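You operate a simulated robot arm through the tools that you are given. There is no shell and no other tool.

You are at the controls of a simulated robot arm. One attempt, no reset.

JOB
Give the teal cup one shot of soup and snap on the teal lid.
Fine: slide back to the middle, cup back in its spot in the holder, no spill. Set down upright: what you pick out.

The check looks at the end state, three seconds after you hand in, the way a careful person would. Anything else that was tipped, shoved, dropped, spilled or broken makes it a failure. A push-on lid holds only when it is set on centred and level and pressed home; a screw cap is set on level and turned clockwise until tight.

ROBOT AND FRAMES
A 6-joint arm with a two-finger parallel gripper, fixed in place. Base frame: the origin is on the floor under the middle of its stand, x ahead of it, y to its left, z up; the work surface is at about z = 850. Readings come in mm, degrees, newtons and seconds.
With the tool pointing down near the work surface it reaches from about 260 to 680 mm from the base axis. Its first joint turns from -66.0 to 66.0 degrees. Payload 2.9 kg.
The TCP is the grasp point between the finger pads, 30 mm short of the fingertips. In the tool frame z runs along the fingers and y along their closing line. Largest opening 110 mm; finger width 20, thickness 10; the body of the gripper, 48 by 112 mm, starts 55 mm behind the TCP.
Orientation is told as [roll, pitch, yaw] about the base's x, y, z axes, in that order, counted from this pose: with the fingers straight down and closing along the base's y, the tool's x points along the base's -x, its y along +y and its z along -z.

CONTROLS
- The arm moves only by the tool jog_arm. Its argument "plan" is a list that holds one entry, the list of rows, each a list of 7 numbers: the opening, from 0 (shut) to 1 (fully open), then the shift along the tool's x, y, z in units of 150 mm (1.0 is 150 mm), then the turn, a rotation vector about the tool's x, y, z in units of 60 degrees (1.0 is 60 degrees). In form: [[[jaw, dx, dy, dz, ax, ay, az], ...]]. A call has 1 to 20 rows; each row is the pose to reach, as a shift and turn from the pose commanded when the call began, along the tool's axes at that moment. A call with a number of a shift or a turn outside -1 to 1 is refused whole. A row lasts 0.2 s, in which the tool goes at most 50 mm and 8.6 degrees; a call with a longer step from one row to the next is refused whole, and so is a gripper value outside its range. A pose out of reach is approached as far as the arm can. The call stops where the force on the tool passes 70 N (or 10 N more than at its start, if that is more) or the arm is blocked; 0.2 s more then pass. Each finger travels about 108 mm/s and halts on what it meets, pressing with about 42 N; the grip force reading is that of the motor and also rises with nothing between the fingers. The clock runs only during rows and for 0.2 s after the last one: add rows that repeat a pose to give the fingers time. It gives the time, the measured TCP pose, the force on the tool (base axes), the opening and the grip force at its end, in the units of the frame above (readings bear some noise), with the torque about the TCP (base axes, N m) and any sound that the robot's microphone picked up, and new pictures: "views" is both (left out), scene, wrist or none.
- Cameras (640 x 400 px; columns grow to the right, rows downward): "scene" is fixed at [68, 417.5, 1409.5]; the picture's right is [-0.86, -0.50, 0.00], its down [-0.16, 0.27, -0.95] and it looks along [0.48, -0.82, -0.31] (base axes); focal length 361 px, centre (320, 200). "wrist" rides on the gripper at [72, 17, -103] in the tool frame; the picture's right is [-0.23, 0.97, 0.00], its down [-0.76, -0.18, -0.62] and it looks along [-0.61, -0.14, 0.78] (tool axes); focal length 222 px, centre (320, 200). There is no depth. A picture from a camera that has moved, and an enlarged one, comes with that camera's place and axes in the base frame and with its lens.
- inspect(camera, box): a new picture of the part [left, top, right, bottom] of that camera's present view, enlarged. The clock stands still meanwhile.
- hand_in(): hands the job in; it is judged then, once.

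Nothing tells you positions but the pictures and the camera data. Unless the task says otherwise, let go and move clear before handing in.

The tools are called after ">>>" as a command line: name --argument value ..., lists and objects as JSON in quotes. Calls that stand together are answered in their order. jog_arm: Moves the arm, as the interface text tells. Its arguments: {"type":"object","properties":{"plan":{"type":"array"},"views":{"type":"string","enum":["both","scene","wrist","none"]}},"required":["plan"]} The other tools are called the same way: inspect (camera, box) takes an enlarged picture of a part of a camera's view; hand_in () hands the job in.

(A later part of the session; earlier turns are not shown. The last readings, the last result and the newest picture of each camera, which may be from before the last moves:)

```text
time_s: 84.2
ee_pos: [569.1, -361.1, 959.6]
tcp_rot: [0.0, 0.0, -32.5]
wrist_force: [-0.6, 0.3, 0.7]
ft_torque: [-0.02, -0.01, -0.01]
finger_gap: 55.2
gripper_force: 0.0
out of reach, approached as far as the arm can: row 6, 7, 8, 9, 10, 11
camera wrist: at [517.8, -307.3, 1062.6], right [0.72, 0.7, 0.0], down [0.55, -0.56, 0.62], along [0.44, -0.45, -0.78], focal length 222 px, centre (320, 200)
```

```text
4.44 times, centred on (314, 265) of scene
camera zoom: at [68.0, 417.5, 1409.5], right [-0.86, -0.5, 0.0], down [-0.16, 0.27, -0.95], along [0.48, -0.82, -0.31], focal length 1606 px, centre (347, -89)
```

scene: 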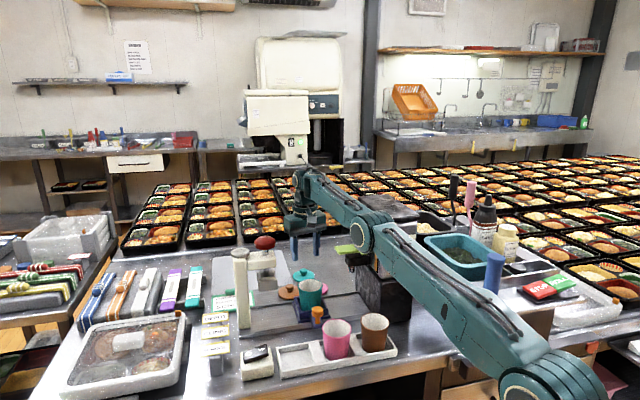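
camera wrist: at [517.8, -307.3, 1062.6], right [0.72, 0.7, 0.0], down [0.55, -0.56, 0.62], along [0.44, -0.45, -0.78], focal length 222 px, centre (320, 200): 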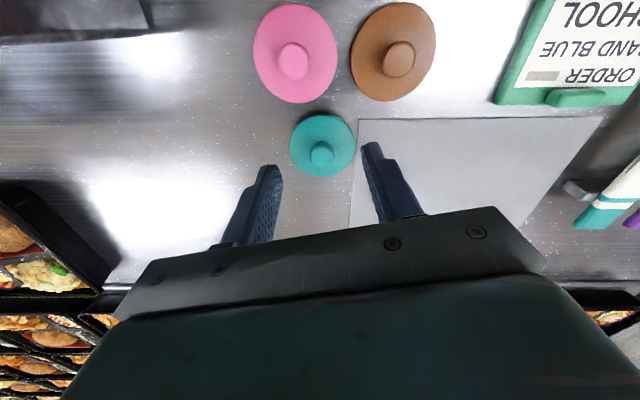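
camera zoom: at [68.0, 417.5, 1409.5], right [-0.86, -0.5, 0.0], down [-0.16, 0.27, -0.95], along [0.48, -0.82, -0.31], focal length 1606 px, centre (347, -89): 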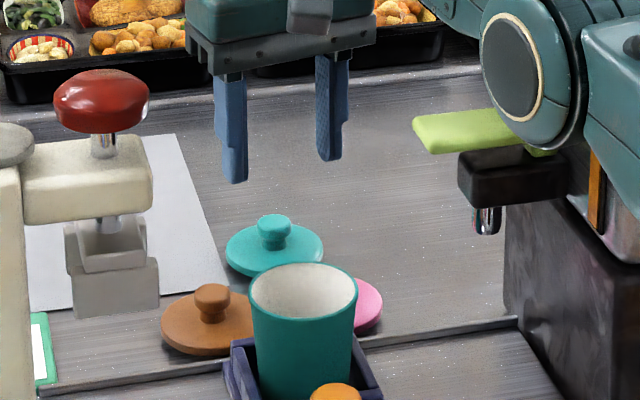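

The arm is fully stretched with the tool vertical, and the forearm would pass low over the lever. I'll tilt the tool about 20° outward so the wrist stays closer in and the elbow higher, retracting first.

>>> jog_arm --plan '[[[0.5, 0.1, 0, 0, 0, -0.06, 0], [0.5, 0.25, 0, 0, 0, -0.16, 0], [0.5, 0.3, 0, 0, 0, -0.27, 0], [0.5, 0.3, 0, 0, 0, -0.333, 0], [0.5, 0.3, 0, 0, 0, -0.333, 0], [0.5, 0.3, 0, 0, 0, -0.333, 0]]]' --views "both"

>>> inspect --camera "wrist" --box '[230, 90, 410, 220]'

>>> inspect --camera "scene" --box '[256, 180, 416, 320]'

```text
time_s: 85.6
ee_pos: [531.7, -334.9, 959.9]
tcp_rot: [0.0, -20.1, -32.5]
wrist_force: [-1.2, -0.9, 0.7]
ft_torque: [0.01, -0.04, -0.02]
finger_gap: 55.0
gripper_force: 0.1
camera wrist: at [453.7, -265.2, 1032.3], right [0.7, 0.71, 0.08], down [0.33, -0.42, 0.85], along [0.63, -0.57, -0.53], focal length 222 px, centre (320, 200)
```

scene: 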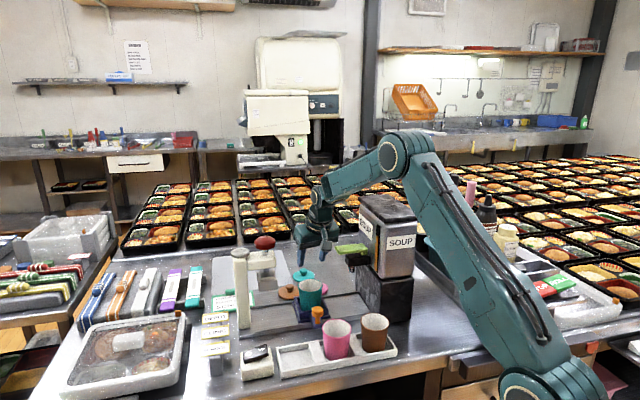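
wrist: 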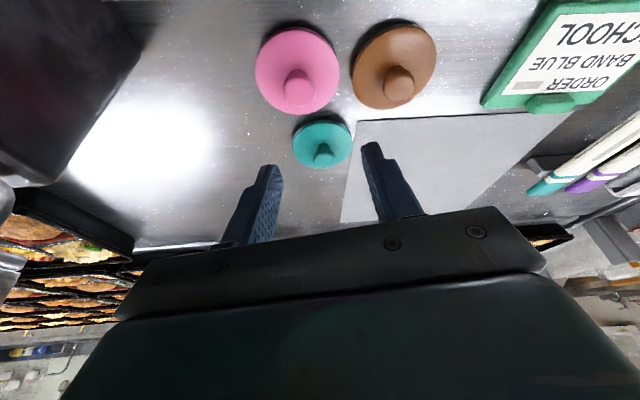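

```text
3.08 times, centred on (320, 155) of wrist
camera zoom: at [453.7, -265.2, 1032.3], right [0.7, 0.71, 0.08], down [0.33, -0.42, 0.85], along [0.63, -0.57, -0.53], focal length 684 px, centre (320, 338)
```

zoom: 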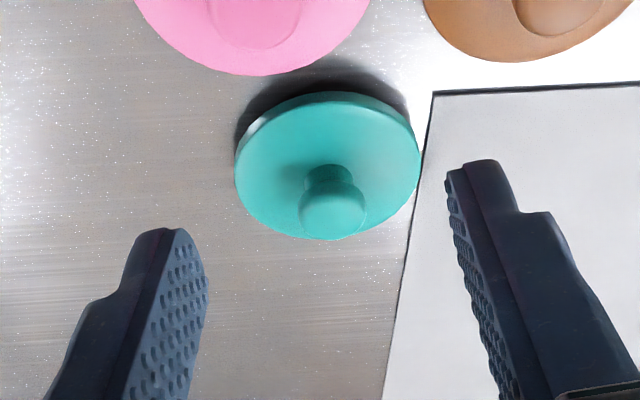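

```text
2.86 times, centred on (336, 250) of scene
camera zoom: at [68.0, 417.5, 1409.5], right [-0.86, -0.5, 0.0], down [-0.16, 0.27, -0.95], along [0.48, -0.82, -0.31], focal length 1032 px, centre (274, 57)
```

zoom: 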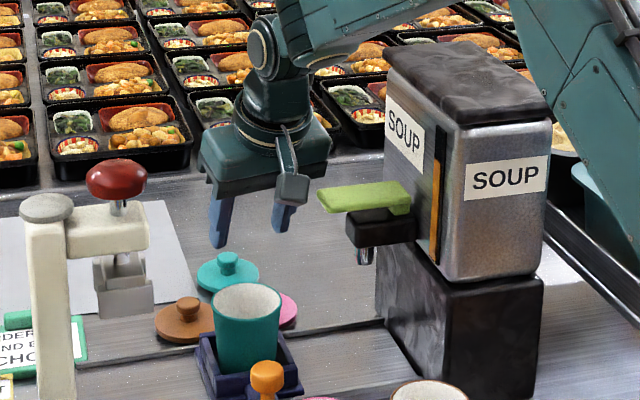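

The tilted pose works, with the elbow well above the lever. The lid knob sits straight ahead at about 686 mm radius, and I'll move to hover just above it.

>>> jog_arm --plan '[[[0.5, -0.06, -0.004, 0.055, 0, 0, 0], [0.5, -0.13, -0.007, 0.115, 0, 0, 0], [0.5, -0.2, -0.01, 0.18, 0, 0, 0], [0.5, -0.261, -0.013, 0.234, 0, 0, 0], [0.5, -0.261, -0.013, 0.234, 0, 0, 0], [0.5, -0.261, -0.013, 0.234, 0, 0, 0]]]' --views "both"

>>> inspect --camera "wrist" --box '[230, 90, 410, 220]'

>>> inspect --camera "scene" --box '[256, 180, 416, 320]'

```text
time_s: 87.0
ee_pos: [572.0, -363.4, 942.0]
tcp_rot: [-0.1, -20.0, -32.5]
wrist_force: [0.3, -0.8, 1.0]
ft_torque: [0.01, 0.02, 0.04]
finger_gap: 55.0
gripper_force: 0.0
camera wrist: at [493.8, -293.3, 1014.4], right [0.7, 0.71, 0.08], down [0.33, -0.42, 0.85], along [0.63, -0.57, -0.53], focal length 222 px, centre (320, 200)
```

scene: 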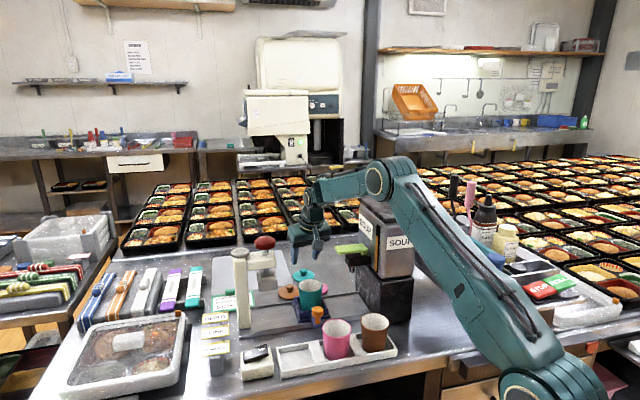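
wrist: 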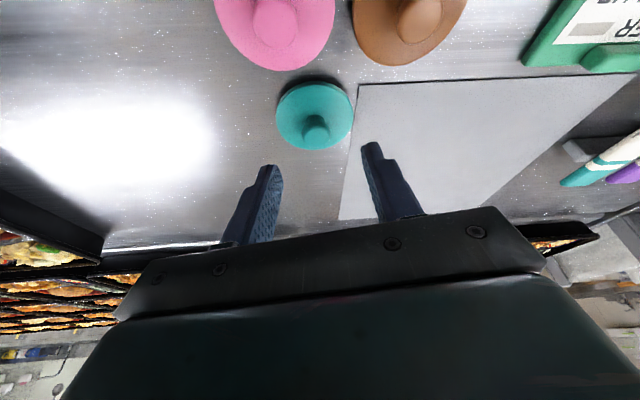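

```text
3.08 times, centred on (320, 155) of wrist
camera zoom: at [493.8, -293.3, 1014.4], right [0.7, 0.71, 0.08], down [0.33, -0.42, 0.85], along [0.63, -0.57, -0.53], focal length 684 px, centre (320, 338)
```

zoom: 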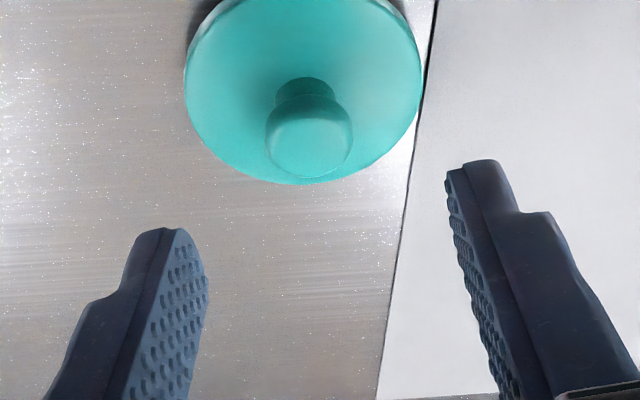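

```text
2.86 times, centred on (336, 250) of scene
camera zoom: at [68.0, 417.5, 1409.5], right [-0.86, -0.5, 0.0], down [-0.16, 0.27, -0.95], along [0.48, -0.82, -0.31], focal length 1032 px, centre (274, 57)
```

zoom: 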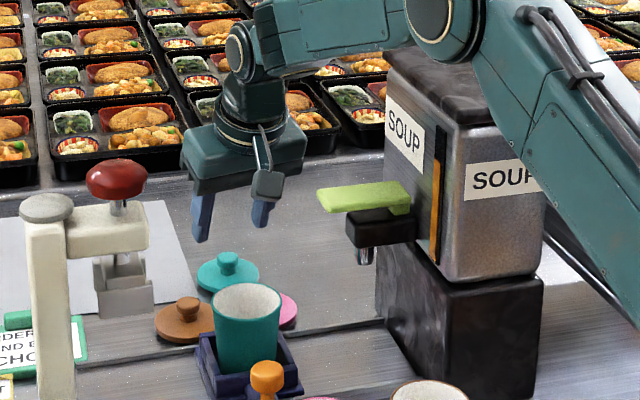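

>>> jog_arm --plan '[[[0.5, 0.02, 0, 0.05, 0, 0, 0], [0.5, 0.04, 0, 0.1, 0, 0, 0], [0.5, 0.06, 0, 0.15, 0, 0, 0], [0.5, 0.078, 0, 0.199, 0, 0, 0], [0.5, 0.078, 0, 0.199, 0, 0, 0], [0.5, 0.078, 0, 0.199, 0, 0, 0]]]' --views "both"

>>> inspect --camera "wrist" --box '[230, 60, 410, 190]'

>>> inspect --camera "scene" --box '[266, 220, 346, 300]'

```text
time_s: 88.4
ee_pos: [571.9, -362.9, 909.2]
tcp_rot: [0.1, -20.0, -32.4]
wrist_force: [-0.5, 0.8, -0.8]
ft_torque: [-0.03, -0.02, -0.03]
finger_gap: 55.0
gripper_force: 0.1
camera wrist: at [493.6, -293.2, 981.1], right [0.7, 0.71, 0.08], down [0.33, -0.42, 0.85], along [0.63, -0.57, -0.53], focal length 222 px, centre (320, 200)
```

scene: 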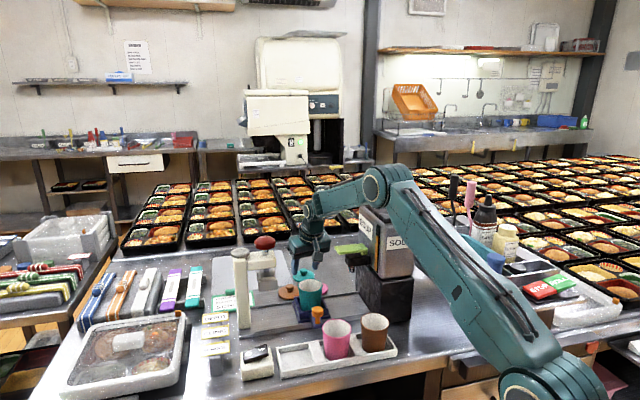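
wrist: 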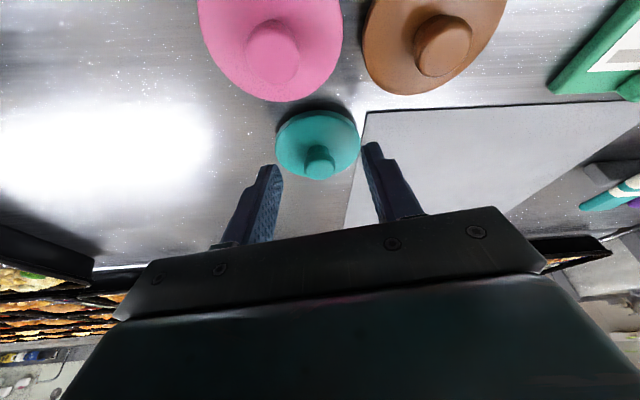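

```text
3.08 times, centred on (320, 125) of wrist
camera zoom: at [493.6, -293.2, 981.1], right [0.7, 0.71, 0.08], down [0.33, -0.42, 0.85], along [0.63, -0.57, -0.53], focal length 684 px, centre (320, 431)
```

zoom: 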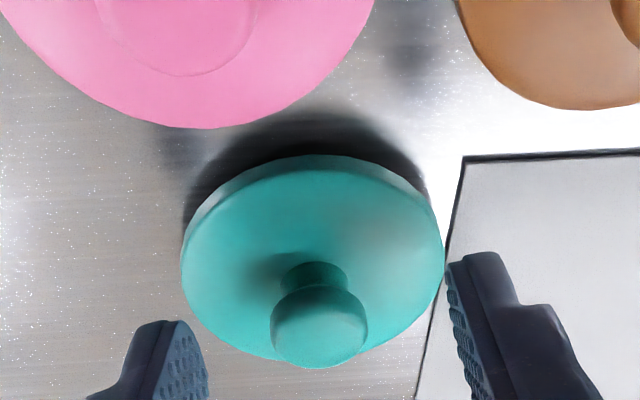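

```text
5.00 times, centred on (306, 260) of scene
camera zoom: at [68.0, 417.5, 1409.5], right [-0.86, -0.5, 0.0], down [-0.16, 0.27, -0.95], along [0.48, -0.82, -0.31], focal length 1807 px, centre (390, -100)
```

zoom: 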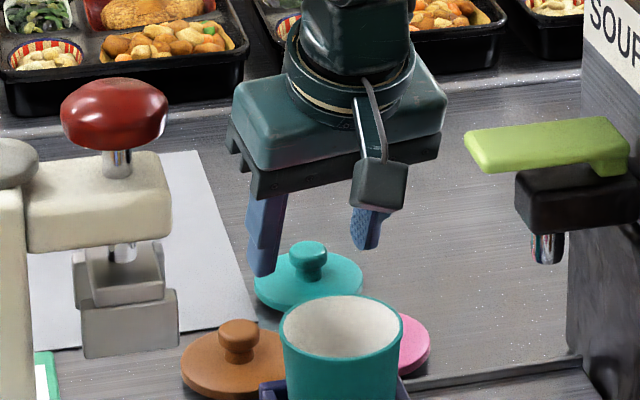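

The knob is between the fingertips. I'll lower the last 8 mm slowly while watching the force.

>>> jog_arm --plan '[[[0.5, 0.006, 0, 0.017, 0, 0, 0], [0.5, 0.012, 0, 0.034, 0, 0, 0], [0.5, 0.018, 0, 0.05, 0, 0, 0], [0.5, 0.018, 0, 0.05, 0, 0, 0], [0.5, 0.018, 0, 0.05, 0, 0, 0]]]' --views "both"

>>> inspect --camera "wrist" --box '[230, 90, 410, 220]'

>>> inspect --camera "scene" --box '[276, 240, 340, 296]'

```text
time_s: 89.6
ee_pos: [571.6, -363.1, 902.9]
tcp_rot: [-0.1, -20.0, -32.5]
wrist_force: [-0.4, 0.2, 0.5]
ft_torque: [0.01, 0.0, 0.02]
finger_gap: 54.9
gripper_force: 0.1
camera wrist: at [493.9, -292.1, 974.6], right [0.7, 0.71, 0.08], down [0.33, -0.42, 0.85], along [0.63, -0.57, -0.53], focal length 222 px, centre (320, 200)
```

scene: 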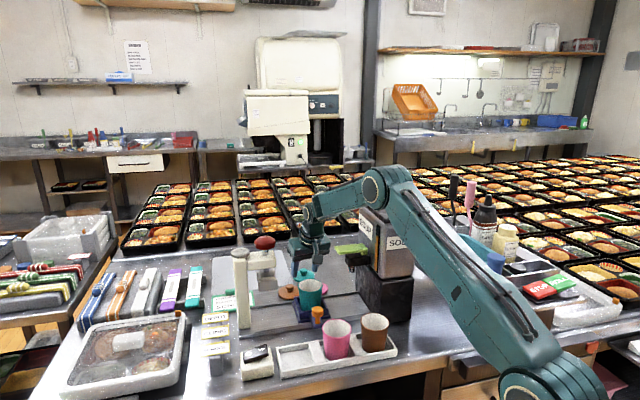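
wrist: 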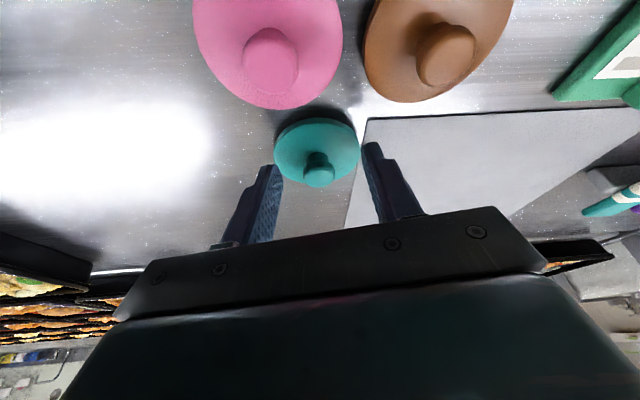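

```text
3.08 times, centred on (320, 155) of wrist
camera zoom: at [493.9, -292.1, 974.6], right [0.7, 0.71, 0.08], down [0.33, -0.42, 0.85], along [0.63, -0.57, -0.53], focal length 684 px, centre (320, 338)
```

zoom: 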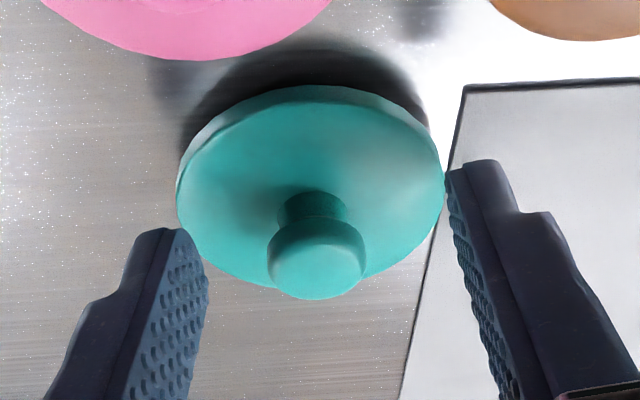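

```text
7.14 times, centred on (308, 268) of scene
camera zoom: at [68.0, 417.5, 1409.5], right [-0.86, -0.5, 0.0], down [-0.16, 0.27, -0.95], along [0.48, -0.82, -0.31], focal length 2581 px, centre (406, -286)
```

zoom: 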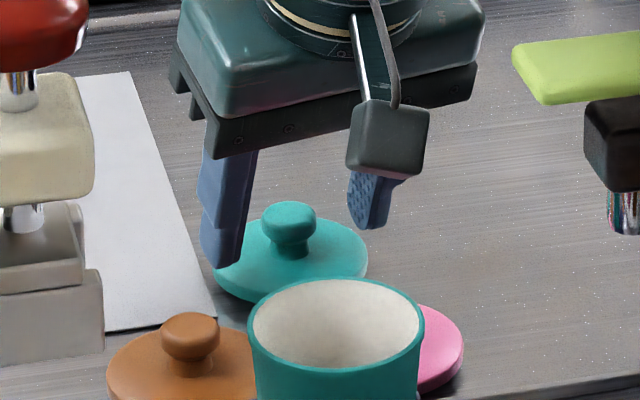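

The knob is within about 1 mm of centre. I'll nudge slightly and close gently on it.

>>> jog_arm --plan '[[[0.45, 0, -0.007, 0, 0, 0, 0], [0.4, 0, -0.007, 0, 0, 0, 0], [0.35, 0, -0.007, 0, 0, 0, 0], [0.3, 0, -0.007, 0, 0, 0, 0], [0.27, 0, -0.007, 0, 0, 0, 0], [0.24, 0, -0.007, 0, 0, 0, 0], [0.22, 0, -0.007, 0, 0, 0, 0], [0.2, 0, -0.007, 0, 0, 0, 0], [0.18, 0, -0.007, 0, 0, 0, 0], [0.15, 0, -0.007, 0, 0, 0, 0], [0.1, 0, -0.007, 0, 0, 0, 0], [0.05, 0, -0.007, 0, 0, 0, 0], [0.05, 0, -0.007, 0, 0, 0, 0]]]' --views "both"

>>> inspect --camera "wrist" --box '[230, 90, 410, 220]'

>>> inspect --camera "scene" --box '[276, 240, 340, 296]'

```text
time_s: 92.4
ee_pos: [571.6, -361.9, 902.8]
tcp_rot: [0.0, -20.0, -32.5]
wrist_force: [0.9, 0.3, -0.1]
ft_torque: [-0.01, -0.02, -0.01]
finger_gap: 16.2
gripper_force: 42.2
camera wrist: at [493.3, -292.8, 974.3], right [0.7, 0.71, 0.08], down [0.33, -0.42, 0.85], along [0.63, -0.57, -0.53], focal length 222 px, centre (320, 200)
```

scene: 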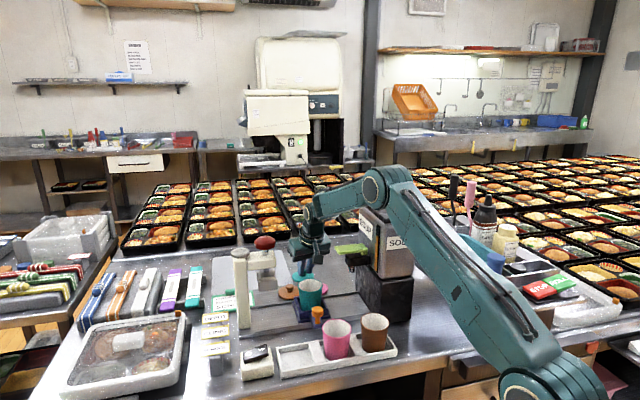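
wrist: 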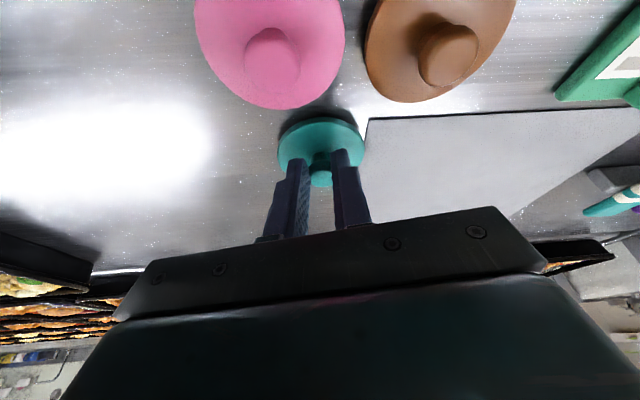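

```text
3.08 times, centred on (320, 155) of wrist
camera zoom: at [493.3, -292.8, 974.3], right [0.7, 0.71, 0.08], down [0.33, -0.42, 0.85], along [0.63, -0.57, -0.53], focal length 684 px, centre (320, 338)
```

zoom: 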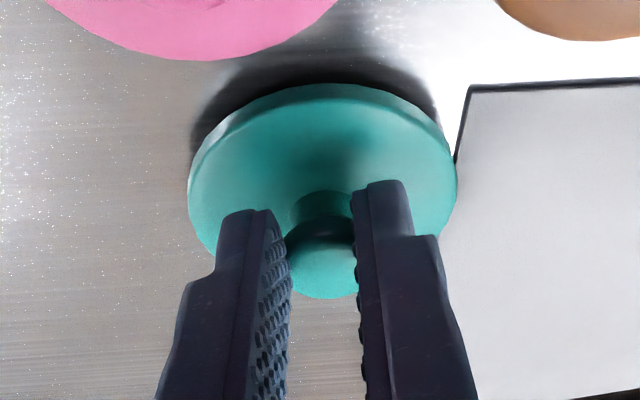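

```text
7.14 times, centred on (308, 268) of scene
camera zoom: at [68.0, 417.5, 1409.5], right [-0.86, -0.5, 0.0], down [-0.16, 0.27, -0.95], along [0.48, -0.82, -0.31], focal length 2581 px, centre (406, -286)
```

zoom: 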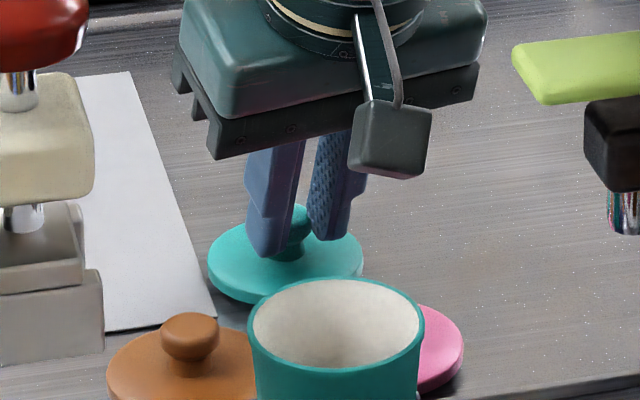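

The knob is gripped (gap 16 mm, 42 N). I'll lift 30 mm and check that the lid comes up level.

>>> jog_arm --plan '[[[0.05, -0.01, 0, -0.027, 0, 0, 0], [0.05, -0.03, 0, -0.082, 0, 0, 0], [0.05, -0.05, 0, -0.137, 0, 0, 0], [0.05, -0.068, 0, -0.188, 0, 0, 0], [0.05, -0.068, 0, -0.188, 0, 0, 0], [0.05, -0.068, 0, -0.188, 0, 0, 0]]]' --views "both"

>>> inspect --camera "wrist" --box '[230, 90, 410, 220]'

>>> inspect --camera "scene" --box '[276, 220, 340, 286]'

```text
time_s: 93.8
ee_pos: [570.2, -364.2, 931.9]
tcp_rot: [0.1, -20.0, -32.5]
wrist_force: [-0.1, -0.6, -0.1]
ft_torque: [0.02, 0.03, -0.01]
finger_gap: 16.2
gripper_force: 41.9
camera wrist: at [492.5, -293.5, 1005.1], right [0.7, 0.71, 0.08], down [0.33, -0.42, 0.85], along [0.63, -0.57, -0.53], focal length 222 px, centre (320, 200)
```

scene: 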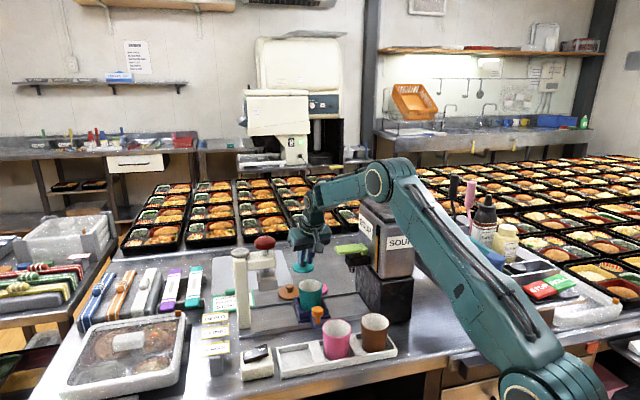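
wrist: 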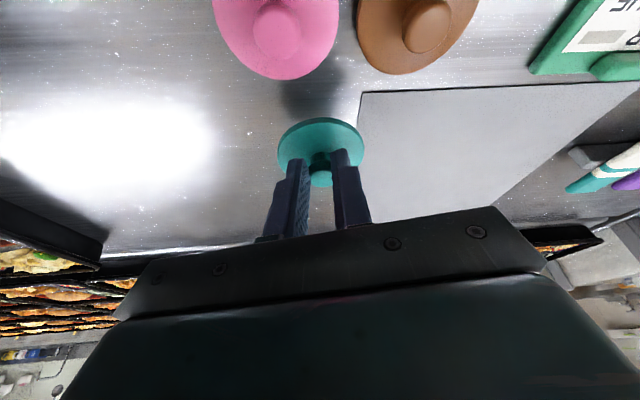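

```text
3.08 times, centred on (320, 155) of wrist
camera zoom: at [492.5, -293.5, 1005.1], right [0.7, 0.71, 0.08], down [0.33, -0.42, 0.85], along [0.63, -0.57, -0.53], focal length 684 px, centre (320, 338)
```

zoom: 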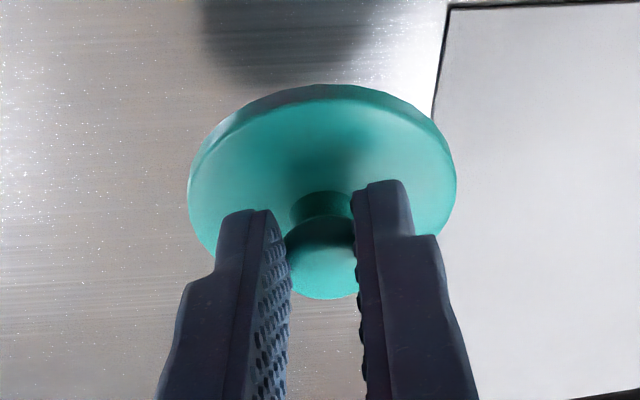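

```text
6.06 times, centred on (308, 253) of scene
camera zoom: at [68.0, 417.5, 1409.5], right [-0.86, -0.5, 0.0], down [-0.16, 0.27, -0.95], along [0.48, -0.82, -0.31], focal length 2190 px, centre (393, -121)
```

zoom: 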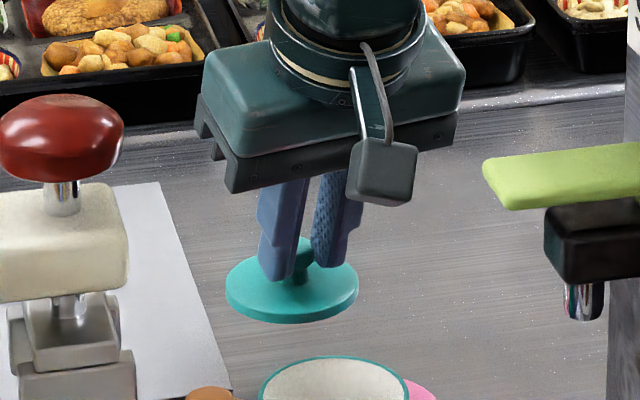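

The lid came up level. I'll raise it further and retract, then carry it toward the cup while turning the tool to keep clear of the lever, holding the same tilt so the lid stays level.

>>> jog_arm --plan '[[[0.05, -0.02, 0, -0.06, 0, 0, 0], [0.05, -0.0456, 0, -0.125, 0, 0, 0], [0.05, -0.075, 0, -0.2, 0, 0, 0], [0.05, -0.103, 0, -0.282, 0, 0, 0], [0.05, -0.1, 0, -0.37, 0, 0, 0], [0.05, -0.097, 0, -0.461, 0, 0, 0], [0.05, -0.04, 0, -0.55, 0, 0, 0], [0.05, 0.014, 0, -0.644, 0, 0, 0], [0.05, 0.08, 0, -0.71, 0, 0, 0], [0.05, 0.148, 0, -0.763, 0, 0, 0], [0.05, 0.148, 0, -0.763, 0, 0, 0], [0.05, 0.148, 0, -0.763, 0, 0, 0]]]' --views "both"

```text
time_s: 96.4
ee_pos: [520.6, -332.6, 1030.4]
tcp_rot: [-0.1, -20.0, -32.4]
wrist_force: [-0.5, -0.7, 0.8]
ft_torque: [-0.02, -0.01, 0.0]
finger_gap: 15.9
gripper_force: 42.3
camera wrist: at [442.8, -261.2, 1103.3], right [0.7, 0.71, 0.08], down [0.33, -0.42, 0.85], along [0.63, -0.57, -0.53], focal length 222 px, centre (320, 200)
```

scene: 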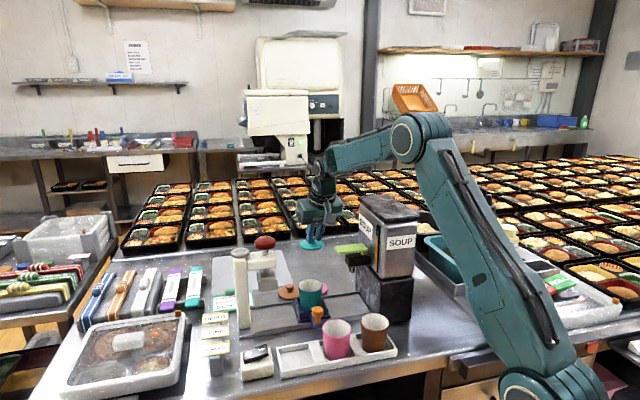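
wrist: 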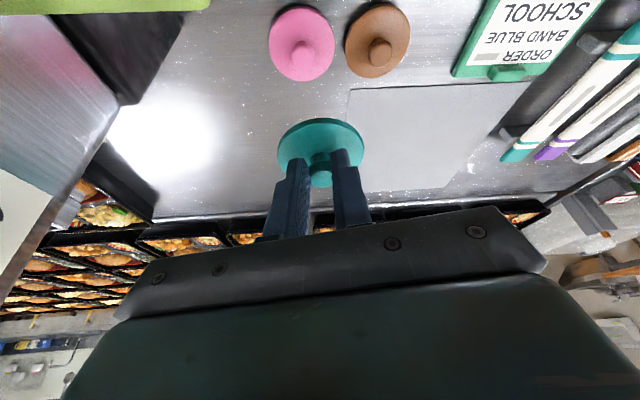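

>>> jog_arm --plan '[[[0.05, 0.06, 0.04, -0.022, 0.011, 0, 0.031], [0.05, 0.123, 0.083, -0.045, 0.023, 0, 0.063], [0.05, 0.184, 0.125, -0.067, 0.034, 0, 0.094], [0.05, 0.246, 0.166, -0.089, 0.046, 0, 0.125], [0.05, 0.307, 0.208, -0.112, 0.057, 0, 0.157], [0.05, 0.368, 0.249, -0.134, 0.068, 0, 0.188], [0.05, 0.43, 0.291, -0.156, 0.08, 0, 0.219], [0.05, 0.491, 0.332, -0.178, 0.091, 0, 0.251], [0.05, 0.553, 0.374, -0.201, 0.103, 0, 0.282], [0.05, 0.614, 0.415, -0.223, 0.114, 0, 0.313], [0.05, 0.614, 0.415, -0.223, 0.114, 0, 0.313], [0.05, 0.614, 0.415, -0.223, 0.114, 0, 0.313]]]' --views "both"

>>> inspect --camera "scene" --box '[266, 220, 362, 320]'

>>> inspect --camera "wrist" --box '[230, 60, 410, 190]'

```text
time_s: 99.0
ee_pos: [471.4, -226.3, 1031.7]
tcp_rot: [0.1, -20.1, -52.5]
wrist_force: [0.1, 0.8, 0.2]
ft_torque: [-0.01, -0.03, 0.03]
finger_gap: 15.7
gripper_force: 41.7
camera wrist: at [422.1, -133.6, 1104.1], right [0.9, 0.42, 0.08], down [0.17, -0.51, 0.85], along [0.4, -0.75, -0.53], focal length 222 px, centre (320, 200)
```

scene: 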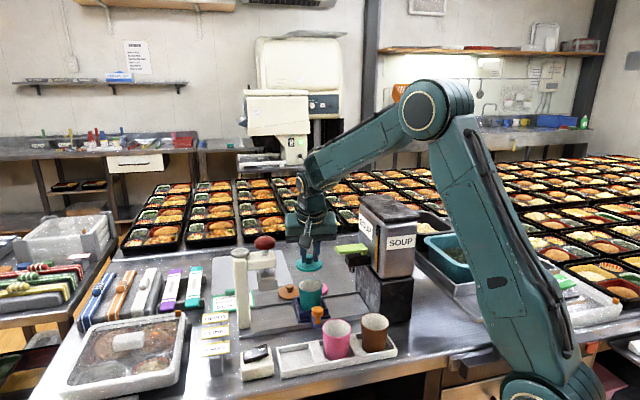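
wrist: 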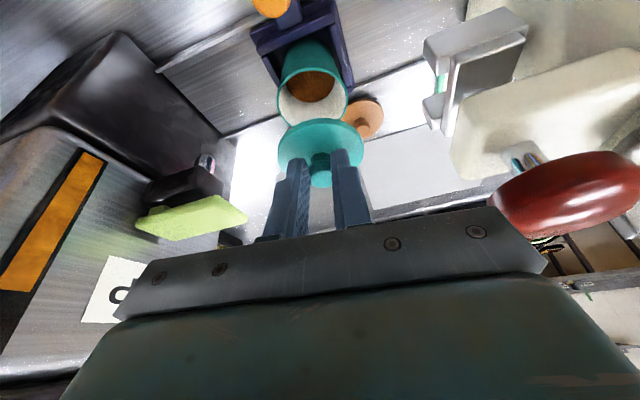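

```text
4.00 times, centred on (314, 270) of scene
camera zoom: at [68.0, 417.5, 1409.5], right [-0.86, -0.5, 0.0], down [-0.16, 0.27, -0.95], along [0.48, -0.82, -0.31], focal length 1446 px, centre (344, -80)
```

zoom: 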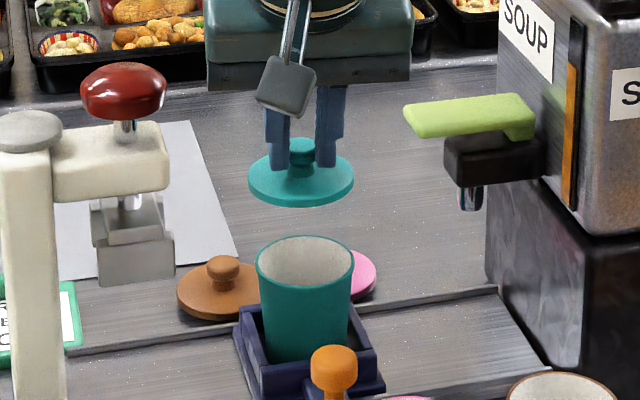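

```text
3.08 times, centred on (320, 125) of wrist
camera zoom: at [422.1, -133.6, 1104.1], right [0.9, 0.42, 0.08], down [0.17, -0.51, 0.85], along [0.4, -0.75, -0.53], focal length 684 px, centre (320, 431)
```

zoom: 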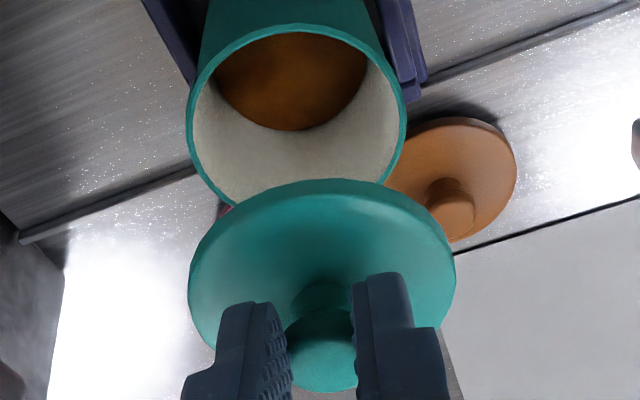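

I can now compare the lid and cup directly. I'll take larger zooms to measure the offset between them before lowering.

>>> inspect --camera "wrist" --box '[264, 110, 376, 200]'

>>> inspect --camera "wrist" --box '[264, 50, 376, 140]'

>>> inspect --camera "scene" --box '[290, 240, 340, 310]'

```text
4.44 times, centred on (320, 155) of wrist
camera zoom: at [422.1, -133.6, 1104.1], right [0.9, 0.42, 0.08], down [0.17, -0.51, 0.85], along [0.4, -0.75, -0.53], focal length 987 px, centre (320, 400)
```

zoom: 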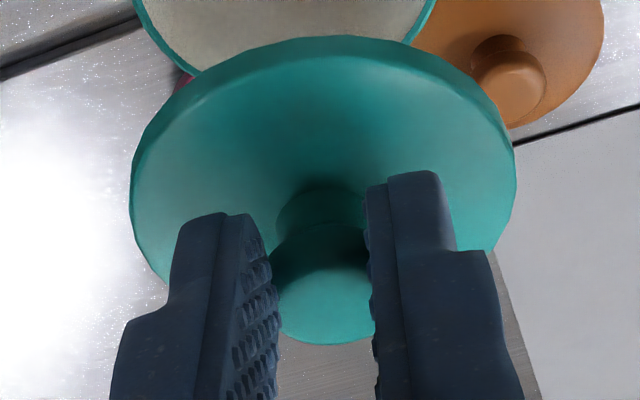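

```text
4.44 times, centred on (320, 95) of wrist
camera zoom: at [422.1, -133.6, 1104.1], right [0.9, 0.42, 0.08], down [0.17, -0.51, 0.85], along [0.4, -0.75, -0.53], focal length 987 px, centre (320, 667)
```

zoom: 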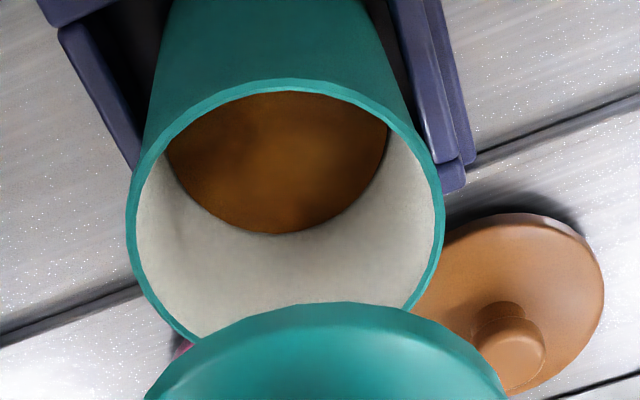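

```text
5.71 times, centred on (315, 275) of scene
camera zoom: at [68.0, 417.5, 1409.5], right [-0.86, -0.5, 0.0], down [-0.16, 0.27, -0.95], along [0.48, -0.82, -0.31], focal length 2065 px, centre (349, -229)
```

zoom: 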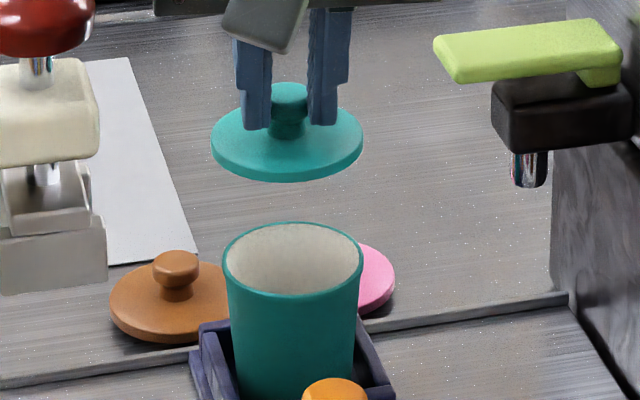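

The measurements show the lid sits about 6 mm too far out relative to the cup. I'll correct that while lowering to a few millimetres above the rim.

>>> jog_arm --plan '[[[0.05, 0.02, -0.001, 0.036, 0, 0, 0], [0.05, 0.04, -0.003, 0.075, 0, 0, 0], [0.05, 0.065, -0.004, 0.12, 0, 0, 0], [0.05, 0.09, -0.006, 0.165, 0, 0, 0], [0.05, 0.113, -0.008, 0.207, 0, 0, 0], [0.05, 0.131, -0.009, 0.24, 0, 0, 0], [0.05, 0.131, -0.009, 0.24, 0, 0, 0], [0.05, 0.131, -0.009, 0.24, 0, 0, 0]]]' --views "both"

>>> inspect --camera "wrist" --box '[264, 95, 376, 185]'

>>> inspect --camera "scene" --box '[290, 250, 340, 320]'

```text
time_s: 100.8
ee_pos: [465.9, -221.8, 990.9]
tcp_rot: [0.0, -20.1, -52.6]
wrist_force: [0.2, 0.5, -0.1]
ft_torque: [-0.02, -0.02, -0.04]
finger_gap: 18.0
gripper_force: 42.2
camera wrist: at [416.8, -129.4, 1063.7], right [0.9, 0.42, 0.08], down [0.17, -0.51, 0.85], along [0.4, -0.75, -0.53], focal length 222 px, centre (320, 200)
```

scene: 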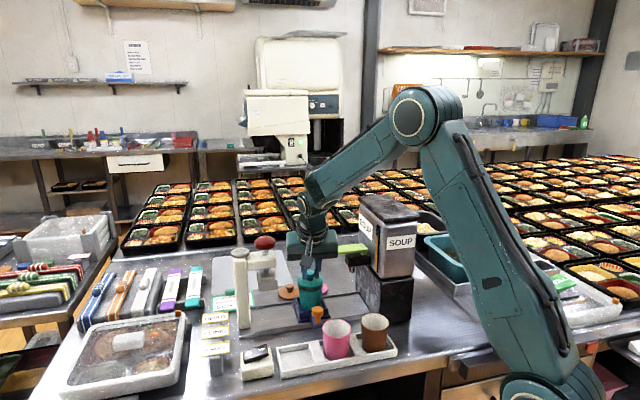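
wrist: 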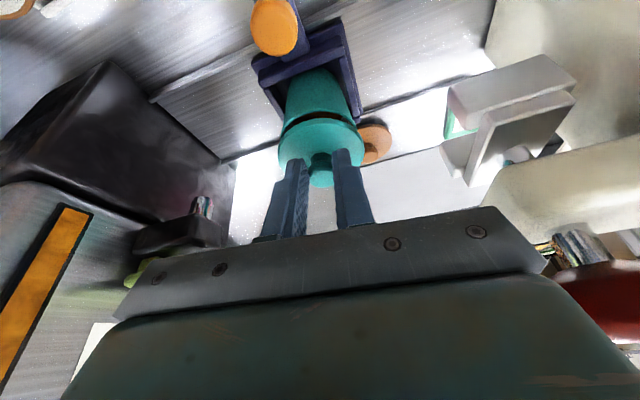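

```text
4.44 times, centred on (320, 140) of wrist
camera zoom: at [416.8, -129.4, 1063.7], right [0.9, 0.42, 0.08], down [0.17, -0.51, 0.85], along [0.4, -0.75, -0.53], focal length 987 px, centre (320, 467)
```

zoom: 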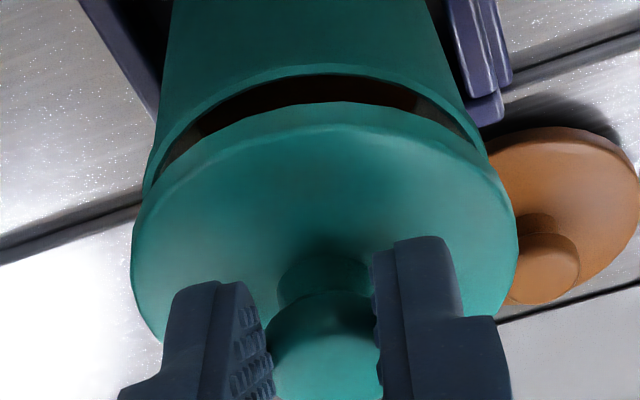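

```text
5.71 times, centred on (315, 285) of scene
camera zoom: at [68.0, 417.5, 1409.5], right [-0.86, -0.5, 0.0], down [-0.16, 0.27, -0.95], along [0.48, -0.82, -0.31], focal length 2065 px, centre (349, -286)
```

zoom: 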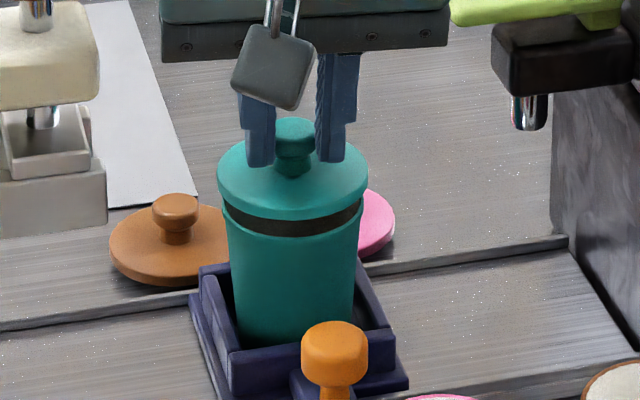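

The finger gap changed from 16 to 18 mm, so I need to check whether the lid shifted in the grip before going further.

>>> inspect --camera "wrist" --box '[264, 110, 376, 200]'

>>> inspect --camera "scene" --box '[298, 266, 334, 296]'

```text
4.44 times, centred on (320, 155) of wrist
camera zoom: at [416.8, -129.4, 1063.7], right [0.9, 0.42, 0.08], down [0.17, -0.51, 0.85], along [0.4, -0.75, -0.53], focal length 987 px, centre (320, 400)
```

zoom: 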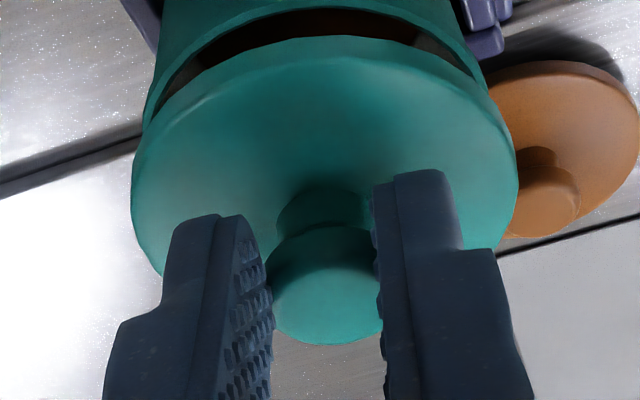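

```text
13.33 times, centred on (316, 281) of scene
camera zoom: at [68.0, 417.5, 1409.5], right [-0.86, -0.5, 0.0], down [-0.16, 0.27, -0.95], along [0.48, -0.82, -0.31], focal length 4818 px, centre (373, -880)
```

zoom: 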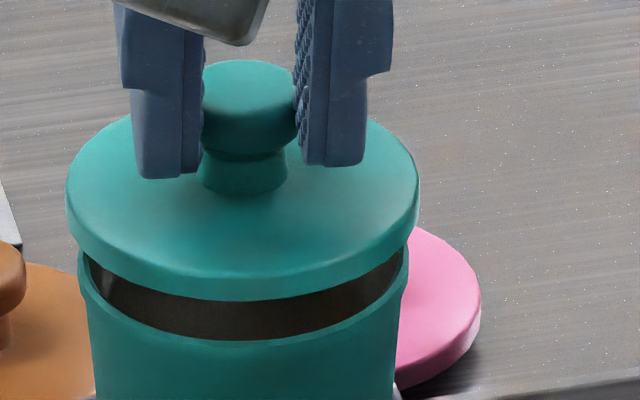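

The lid hasn't moved in the camera view. It's level and aligned with the cup to within about 1 mm in both views. I'll lower it in small steps and watch the force.

>>> jog_arm --plan '[[[0.05, 0.004, 0, 0.0125, 0, 0, 0], [0.05, 0.009, 0, 0.025, 0, 0, 0], [0.05, 0.0135, 0, 0.0375, 0, 0, 0], [0.05, 0.016, 0, 0.044, 0, 0, 0], [0.05, 0.016, 0, 0.044, 0, 0, 0], [0.05, 0.016, 0, 0.044, 0, 0, 0]]]' --views "both"

>>> inspect --camera "scene" --box '[298, 270, 334, 300]'

>>> inspect --camera "wrist" --box '[264, 105, 376, 195]'

```text
time_s: 102.2
ee_pos: [466.4, -222.2, 983.5]
tcp_rot: [0.0, -20.0, -52.4]
wrist_force: [0.2, -0.2, 0.1]
ft_torque: [-0.02, 0.0, 0.0]
finger_gap: 17.5
gripper_force: 42.3
camera wrist: at [417.4, -129.2, 1056.1], right [0.9, 0.42, 0.08], down [0.17, -0.51, 0.85], along [0.4, -0.75, -0.53], focal length 222 px, centre (320, 200)
```

scene: 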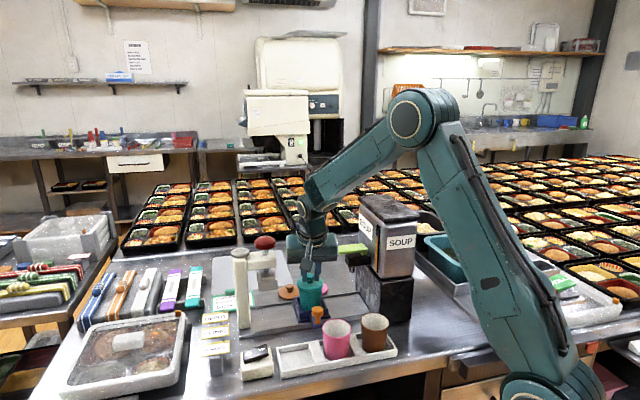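
wrist: 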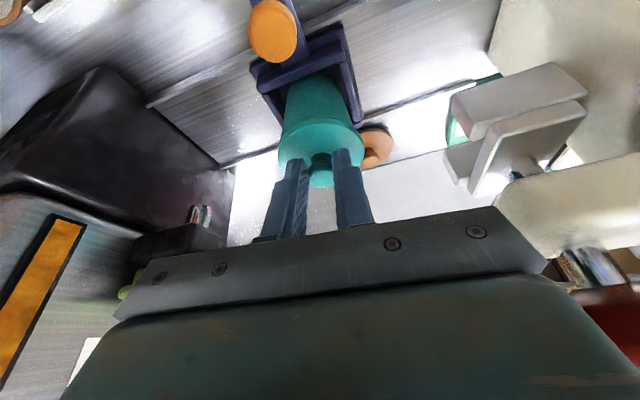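

```text
13.33 times, centred on (316, 285) of scene
camera zoom: at [68.0, 417.5, 1409.5], right [-0.86, -0.5, 0.0], down [-0.16, 0.27, -0.95], along [0.48, -0.82, -0.31], focal length 4818 px, centre (373, -933)
```

zoom: 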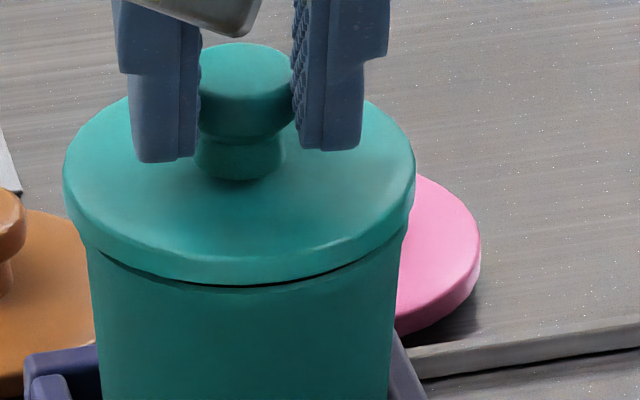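

```text
4.44 times, centred on (320, 150) of wrist
camera zoom: at [417.4, -129.2, 1056.1], right [0.9, 0.42, 0.08], down [0.17, -0.51, 0.85], along [0.4, -0.75, -0.53], focal length 987 px, centre (320, 422)
```

zoom: 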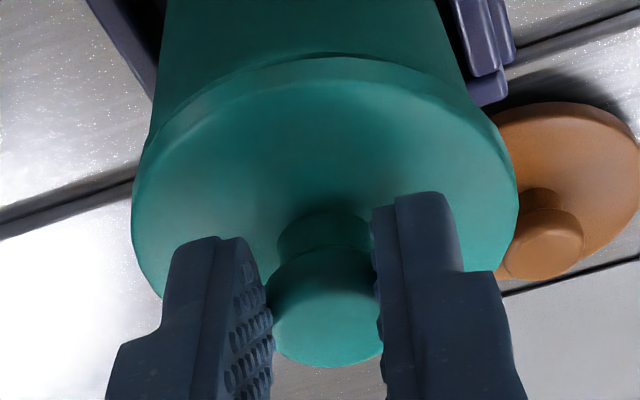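

>>> inspect --camera "wrist" --box '[275, 100, 365, 140]'

>>> inspect --camera "scene" --box '[300, 276, 330, 296]'

```text
7.11 times, centred on (320, 120) of wrist
camera zoom: at [417.4, -129.2, 1056.1], right [0.9, 0.42, 0.08], down [0.17, -0.51, 0.85], along [0.4, -0.75, -0.53], focal length 1580 px, centre (320, 769)
```

zoom: 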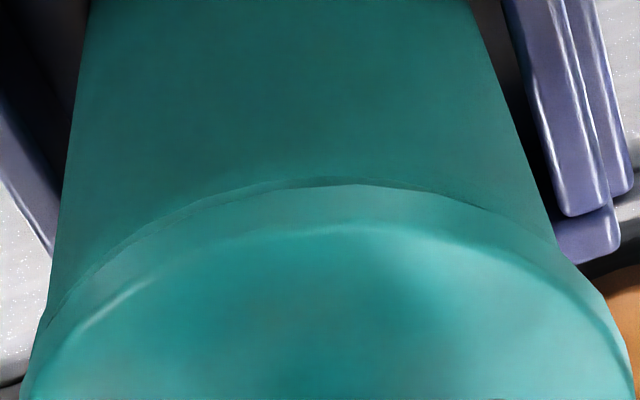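

```text
16.00 times, centred on (315, 286) of scene
camera zoom: at [68.0, 417.5, 1409.5], right [-0.86, -0.5, 0.0], down [-0.16, 0.27, -0.95], along [0.48, -0.82, -0.31], focal length 5782 px, centre (400, -1176)
```

zoom: 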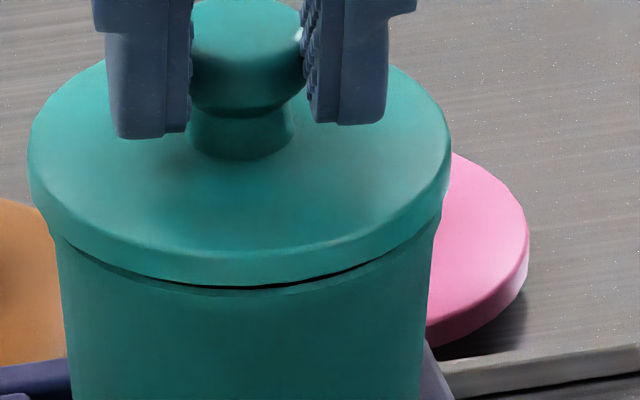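

The lid is about 1 mm above the rim and roughly 2 mm too far out. I'll make a small correction before contact.

>>> jog_arm --plan '[[[0.05, 0.006, -0.002, -0.0025, 0, 0, 0], [0.05, 0.013, -0.004, -0.005, 0, 0, 0], [0.05, 0.013, -0.004, -0.005, 0, 0, 0], [0.05, 0.013, -0.004, -0.005, 0, 0, 0]]]' --views "both"

>>> inspect --camera "wrist" --box '[275, 100, 365, 140]'

>>> inspect --camera "scene" --box '[300, 276, 330, 296]'

```text
time_s: 103.2
ee_pos: [464.0, -220.7, 983.7]
tcp_rot: [0.1, -20.1, -52.6]
wrist_force: [1.0, 0.5, -0.3]
ft_torque: [0.02, -0.01, 0.03]
finger_gap: 17.9
gripper_force: 42.0
camera wrist: at [415.3, -128.6, 1056.2], right [0.9, 0.42, 0.08], down [0.17, -0.51, 0.85], along [0.4, -0.75, -0.53], focal length 222 px, centre (320, 200)
```

scene: 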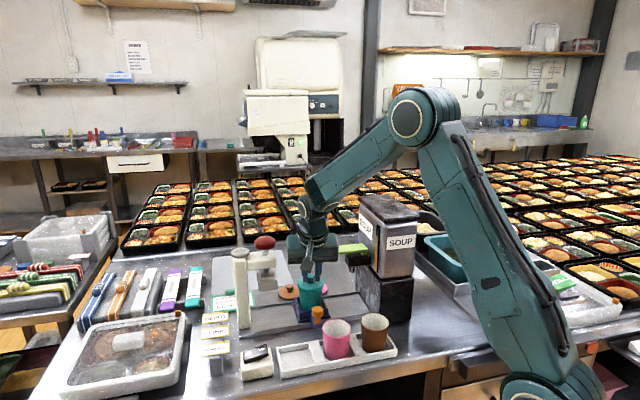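
wrist: 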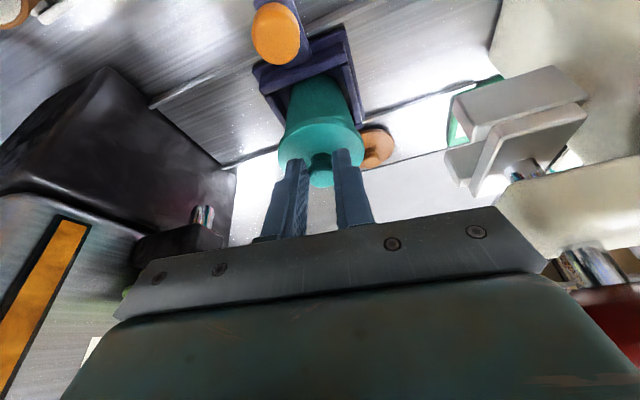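

```text
7.11 times, centred on (320, 120) of wrist
camera zoom: at [415.3, -128.6, 1056.2], right [0.9, 0.42, 0.08], down [0.17, -0.51, 0.85], along [0.4, -0.75, -0.53], focal length 1580 px, centre (320, 769)
```

zoom: 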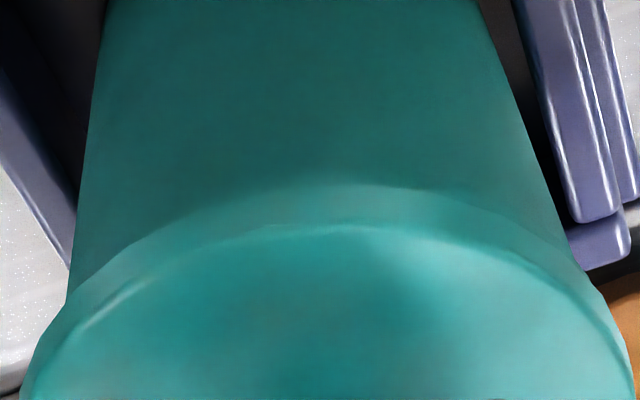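

```text
16.00 times, centred on (315, 286) of scene
camera zoom: at [68.0, 417.5, 1409.5], right [-0.86, -0.5, 0.0], down [-0.16, 0.27, -0.95], along [0.48, -0.82, -0.31], focal length 5782 px, centre (400, -1176)
```

zoom: 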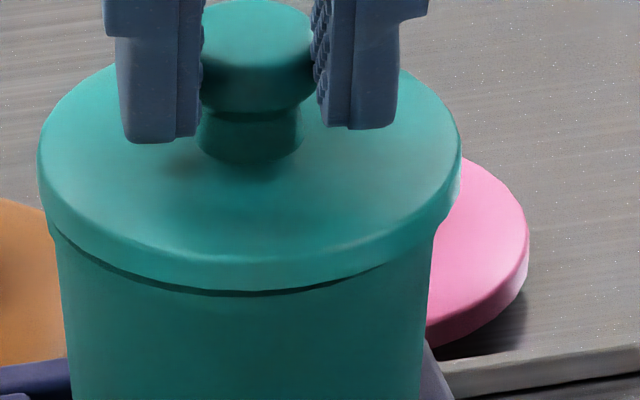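

The alignment is now within about half a millimetre. I'll lower gently onto the rim, 1–1.5 mm at a time.

>>> jog_arm --plan '[[[0.05, 0.0017, 0.003, 0.0047, 0, 0, 0], [0.05, 0.0034, 0.003, 0.0094, 0, 0, 0], [0.05, 0.0034, 0.003, 0.0094, 0, 0, 0], [0.05, 0.0034, 0.003, 0.0094, 0, 0, 0]]]' --views "none"

```text
time_s: 104.2
ee_pos: [464.9, -221.1, 981.0]
tcp_rot: [0.1, -20.1, -52.5]
wrist_force: [-0.1, 0.8, 0.0]
ft_torque: [-0.03, 0.04, 0.01]
finger_gap: 17.8
gripper_force: 42.5
```

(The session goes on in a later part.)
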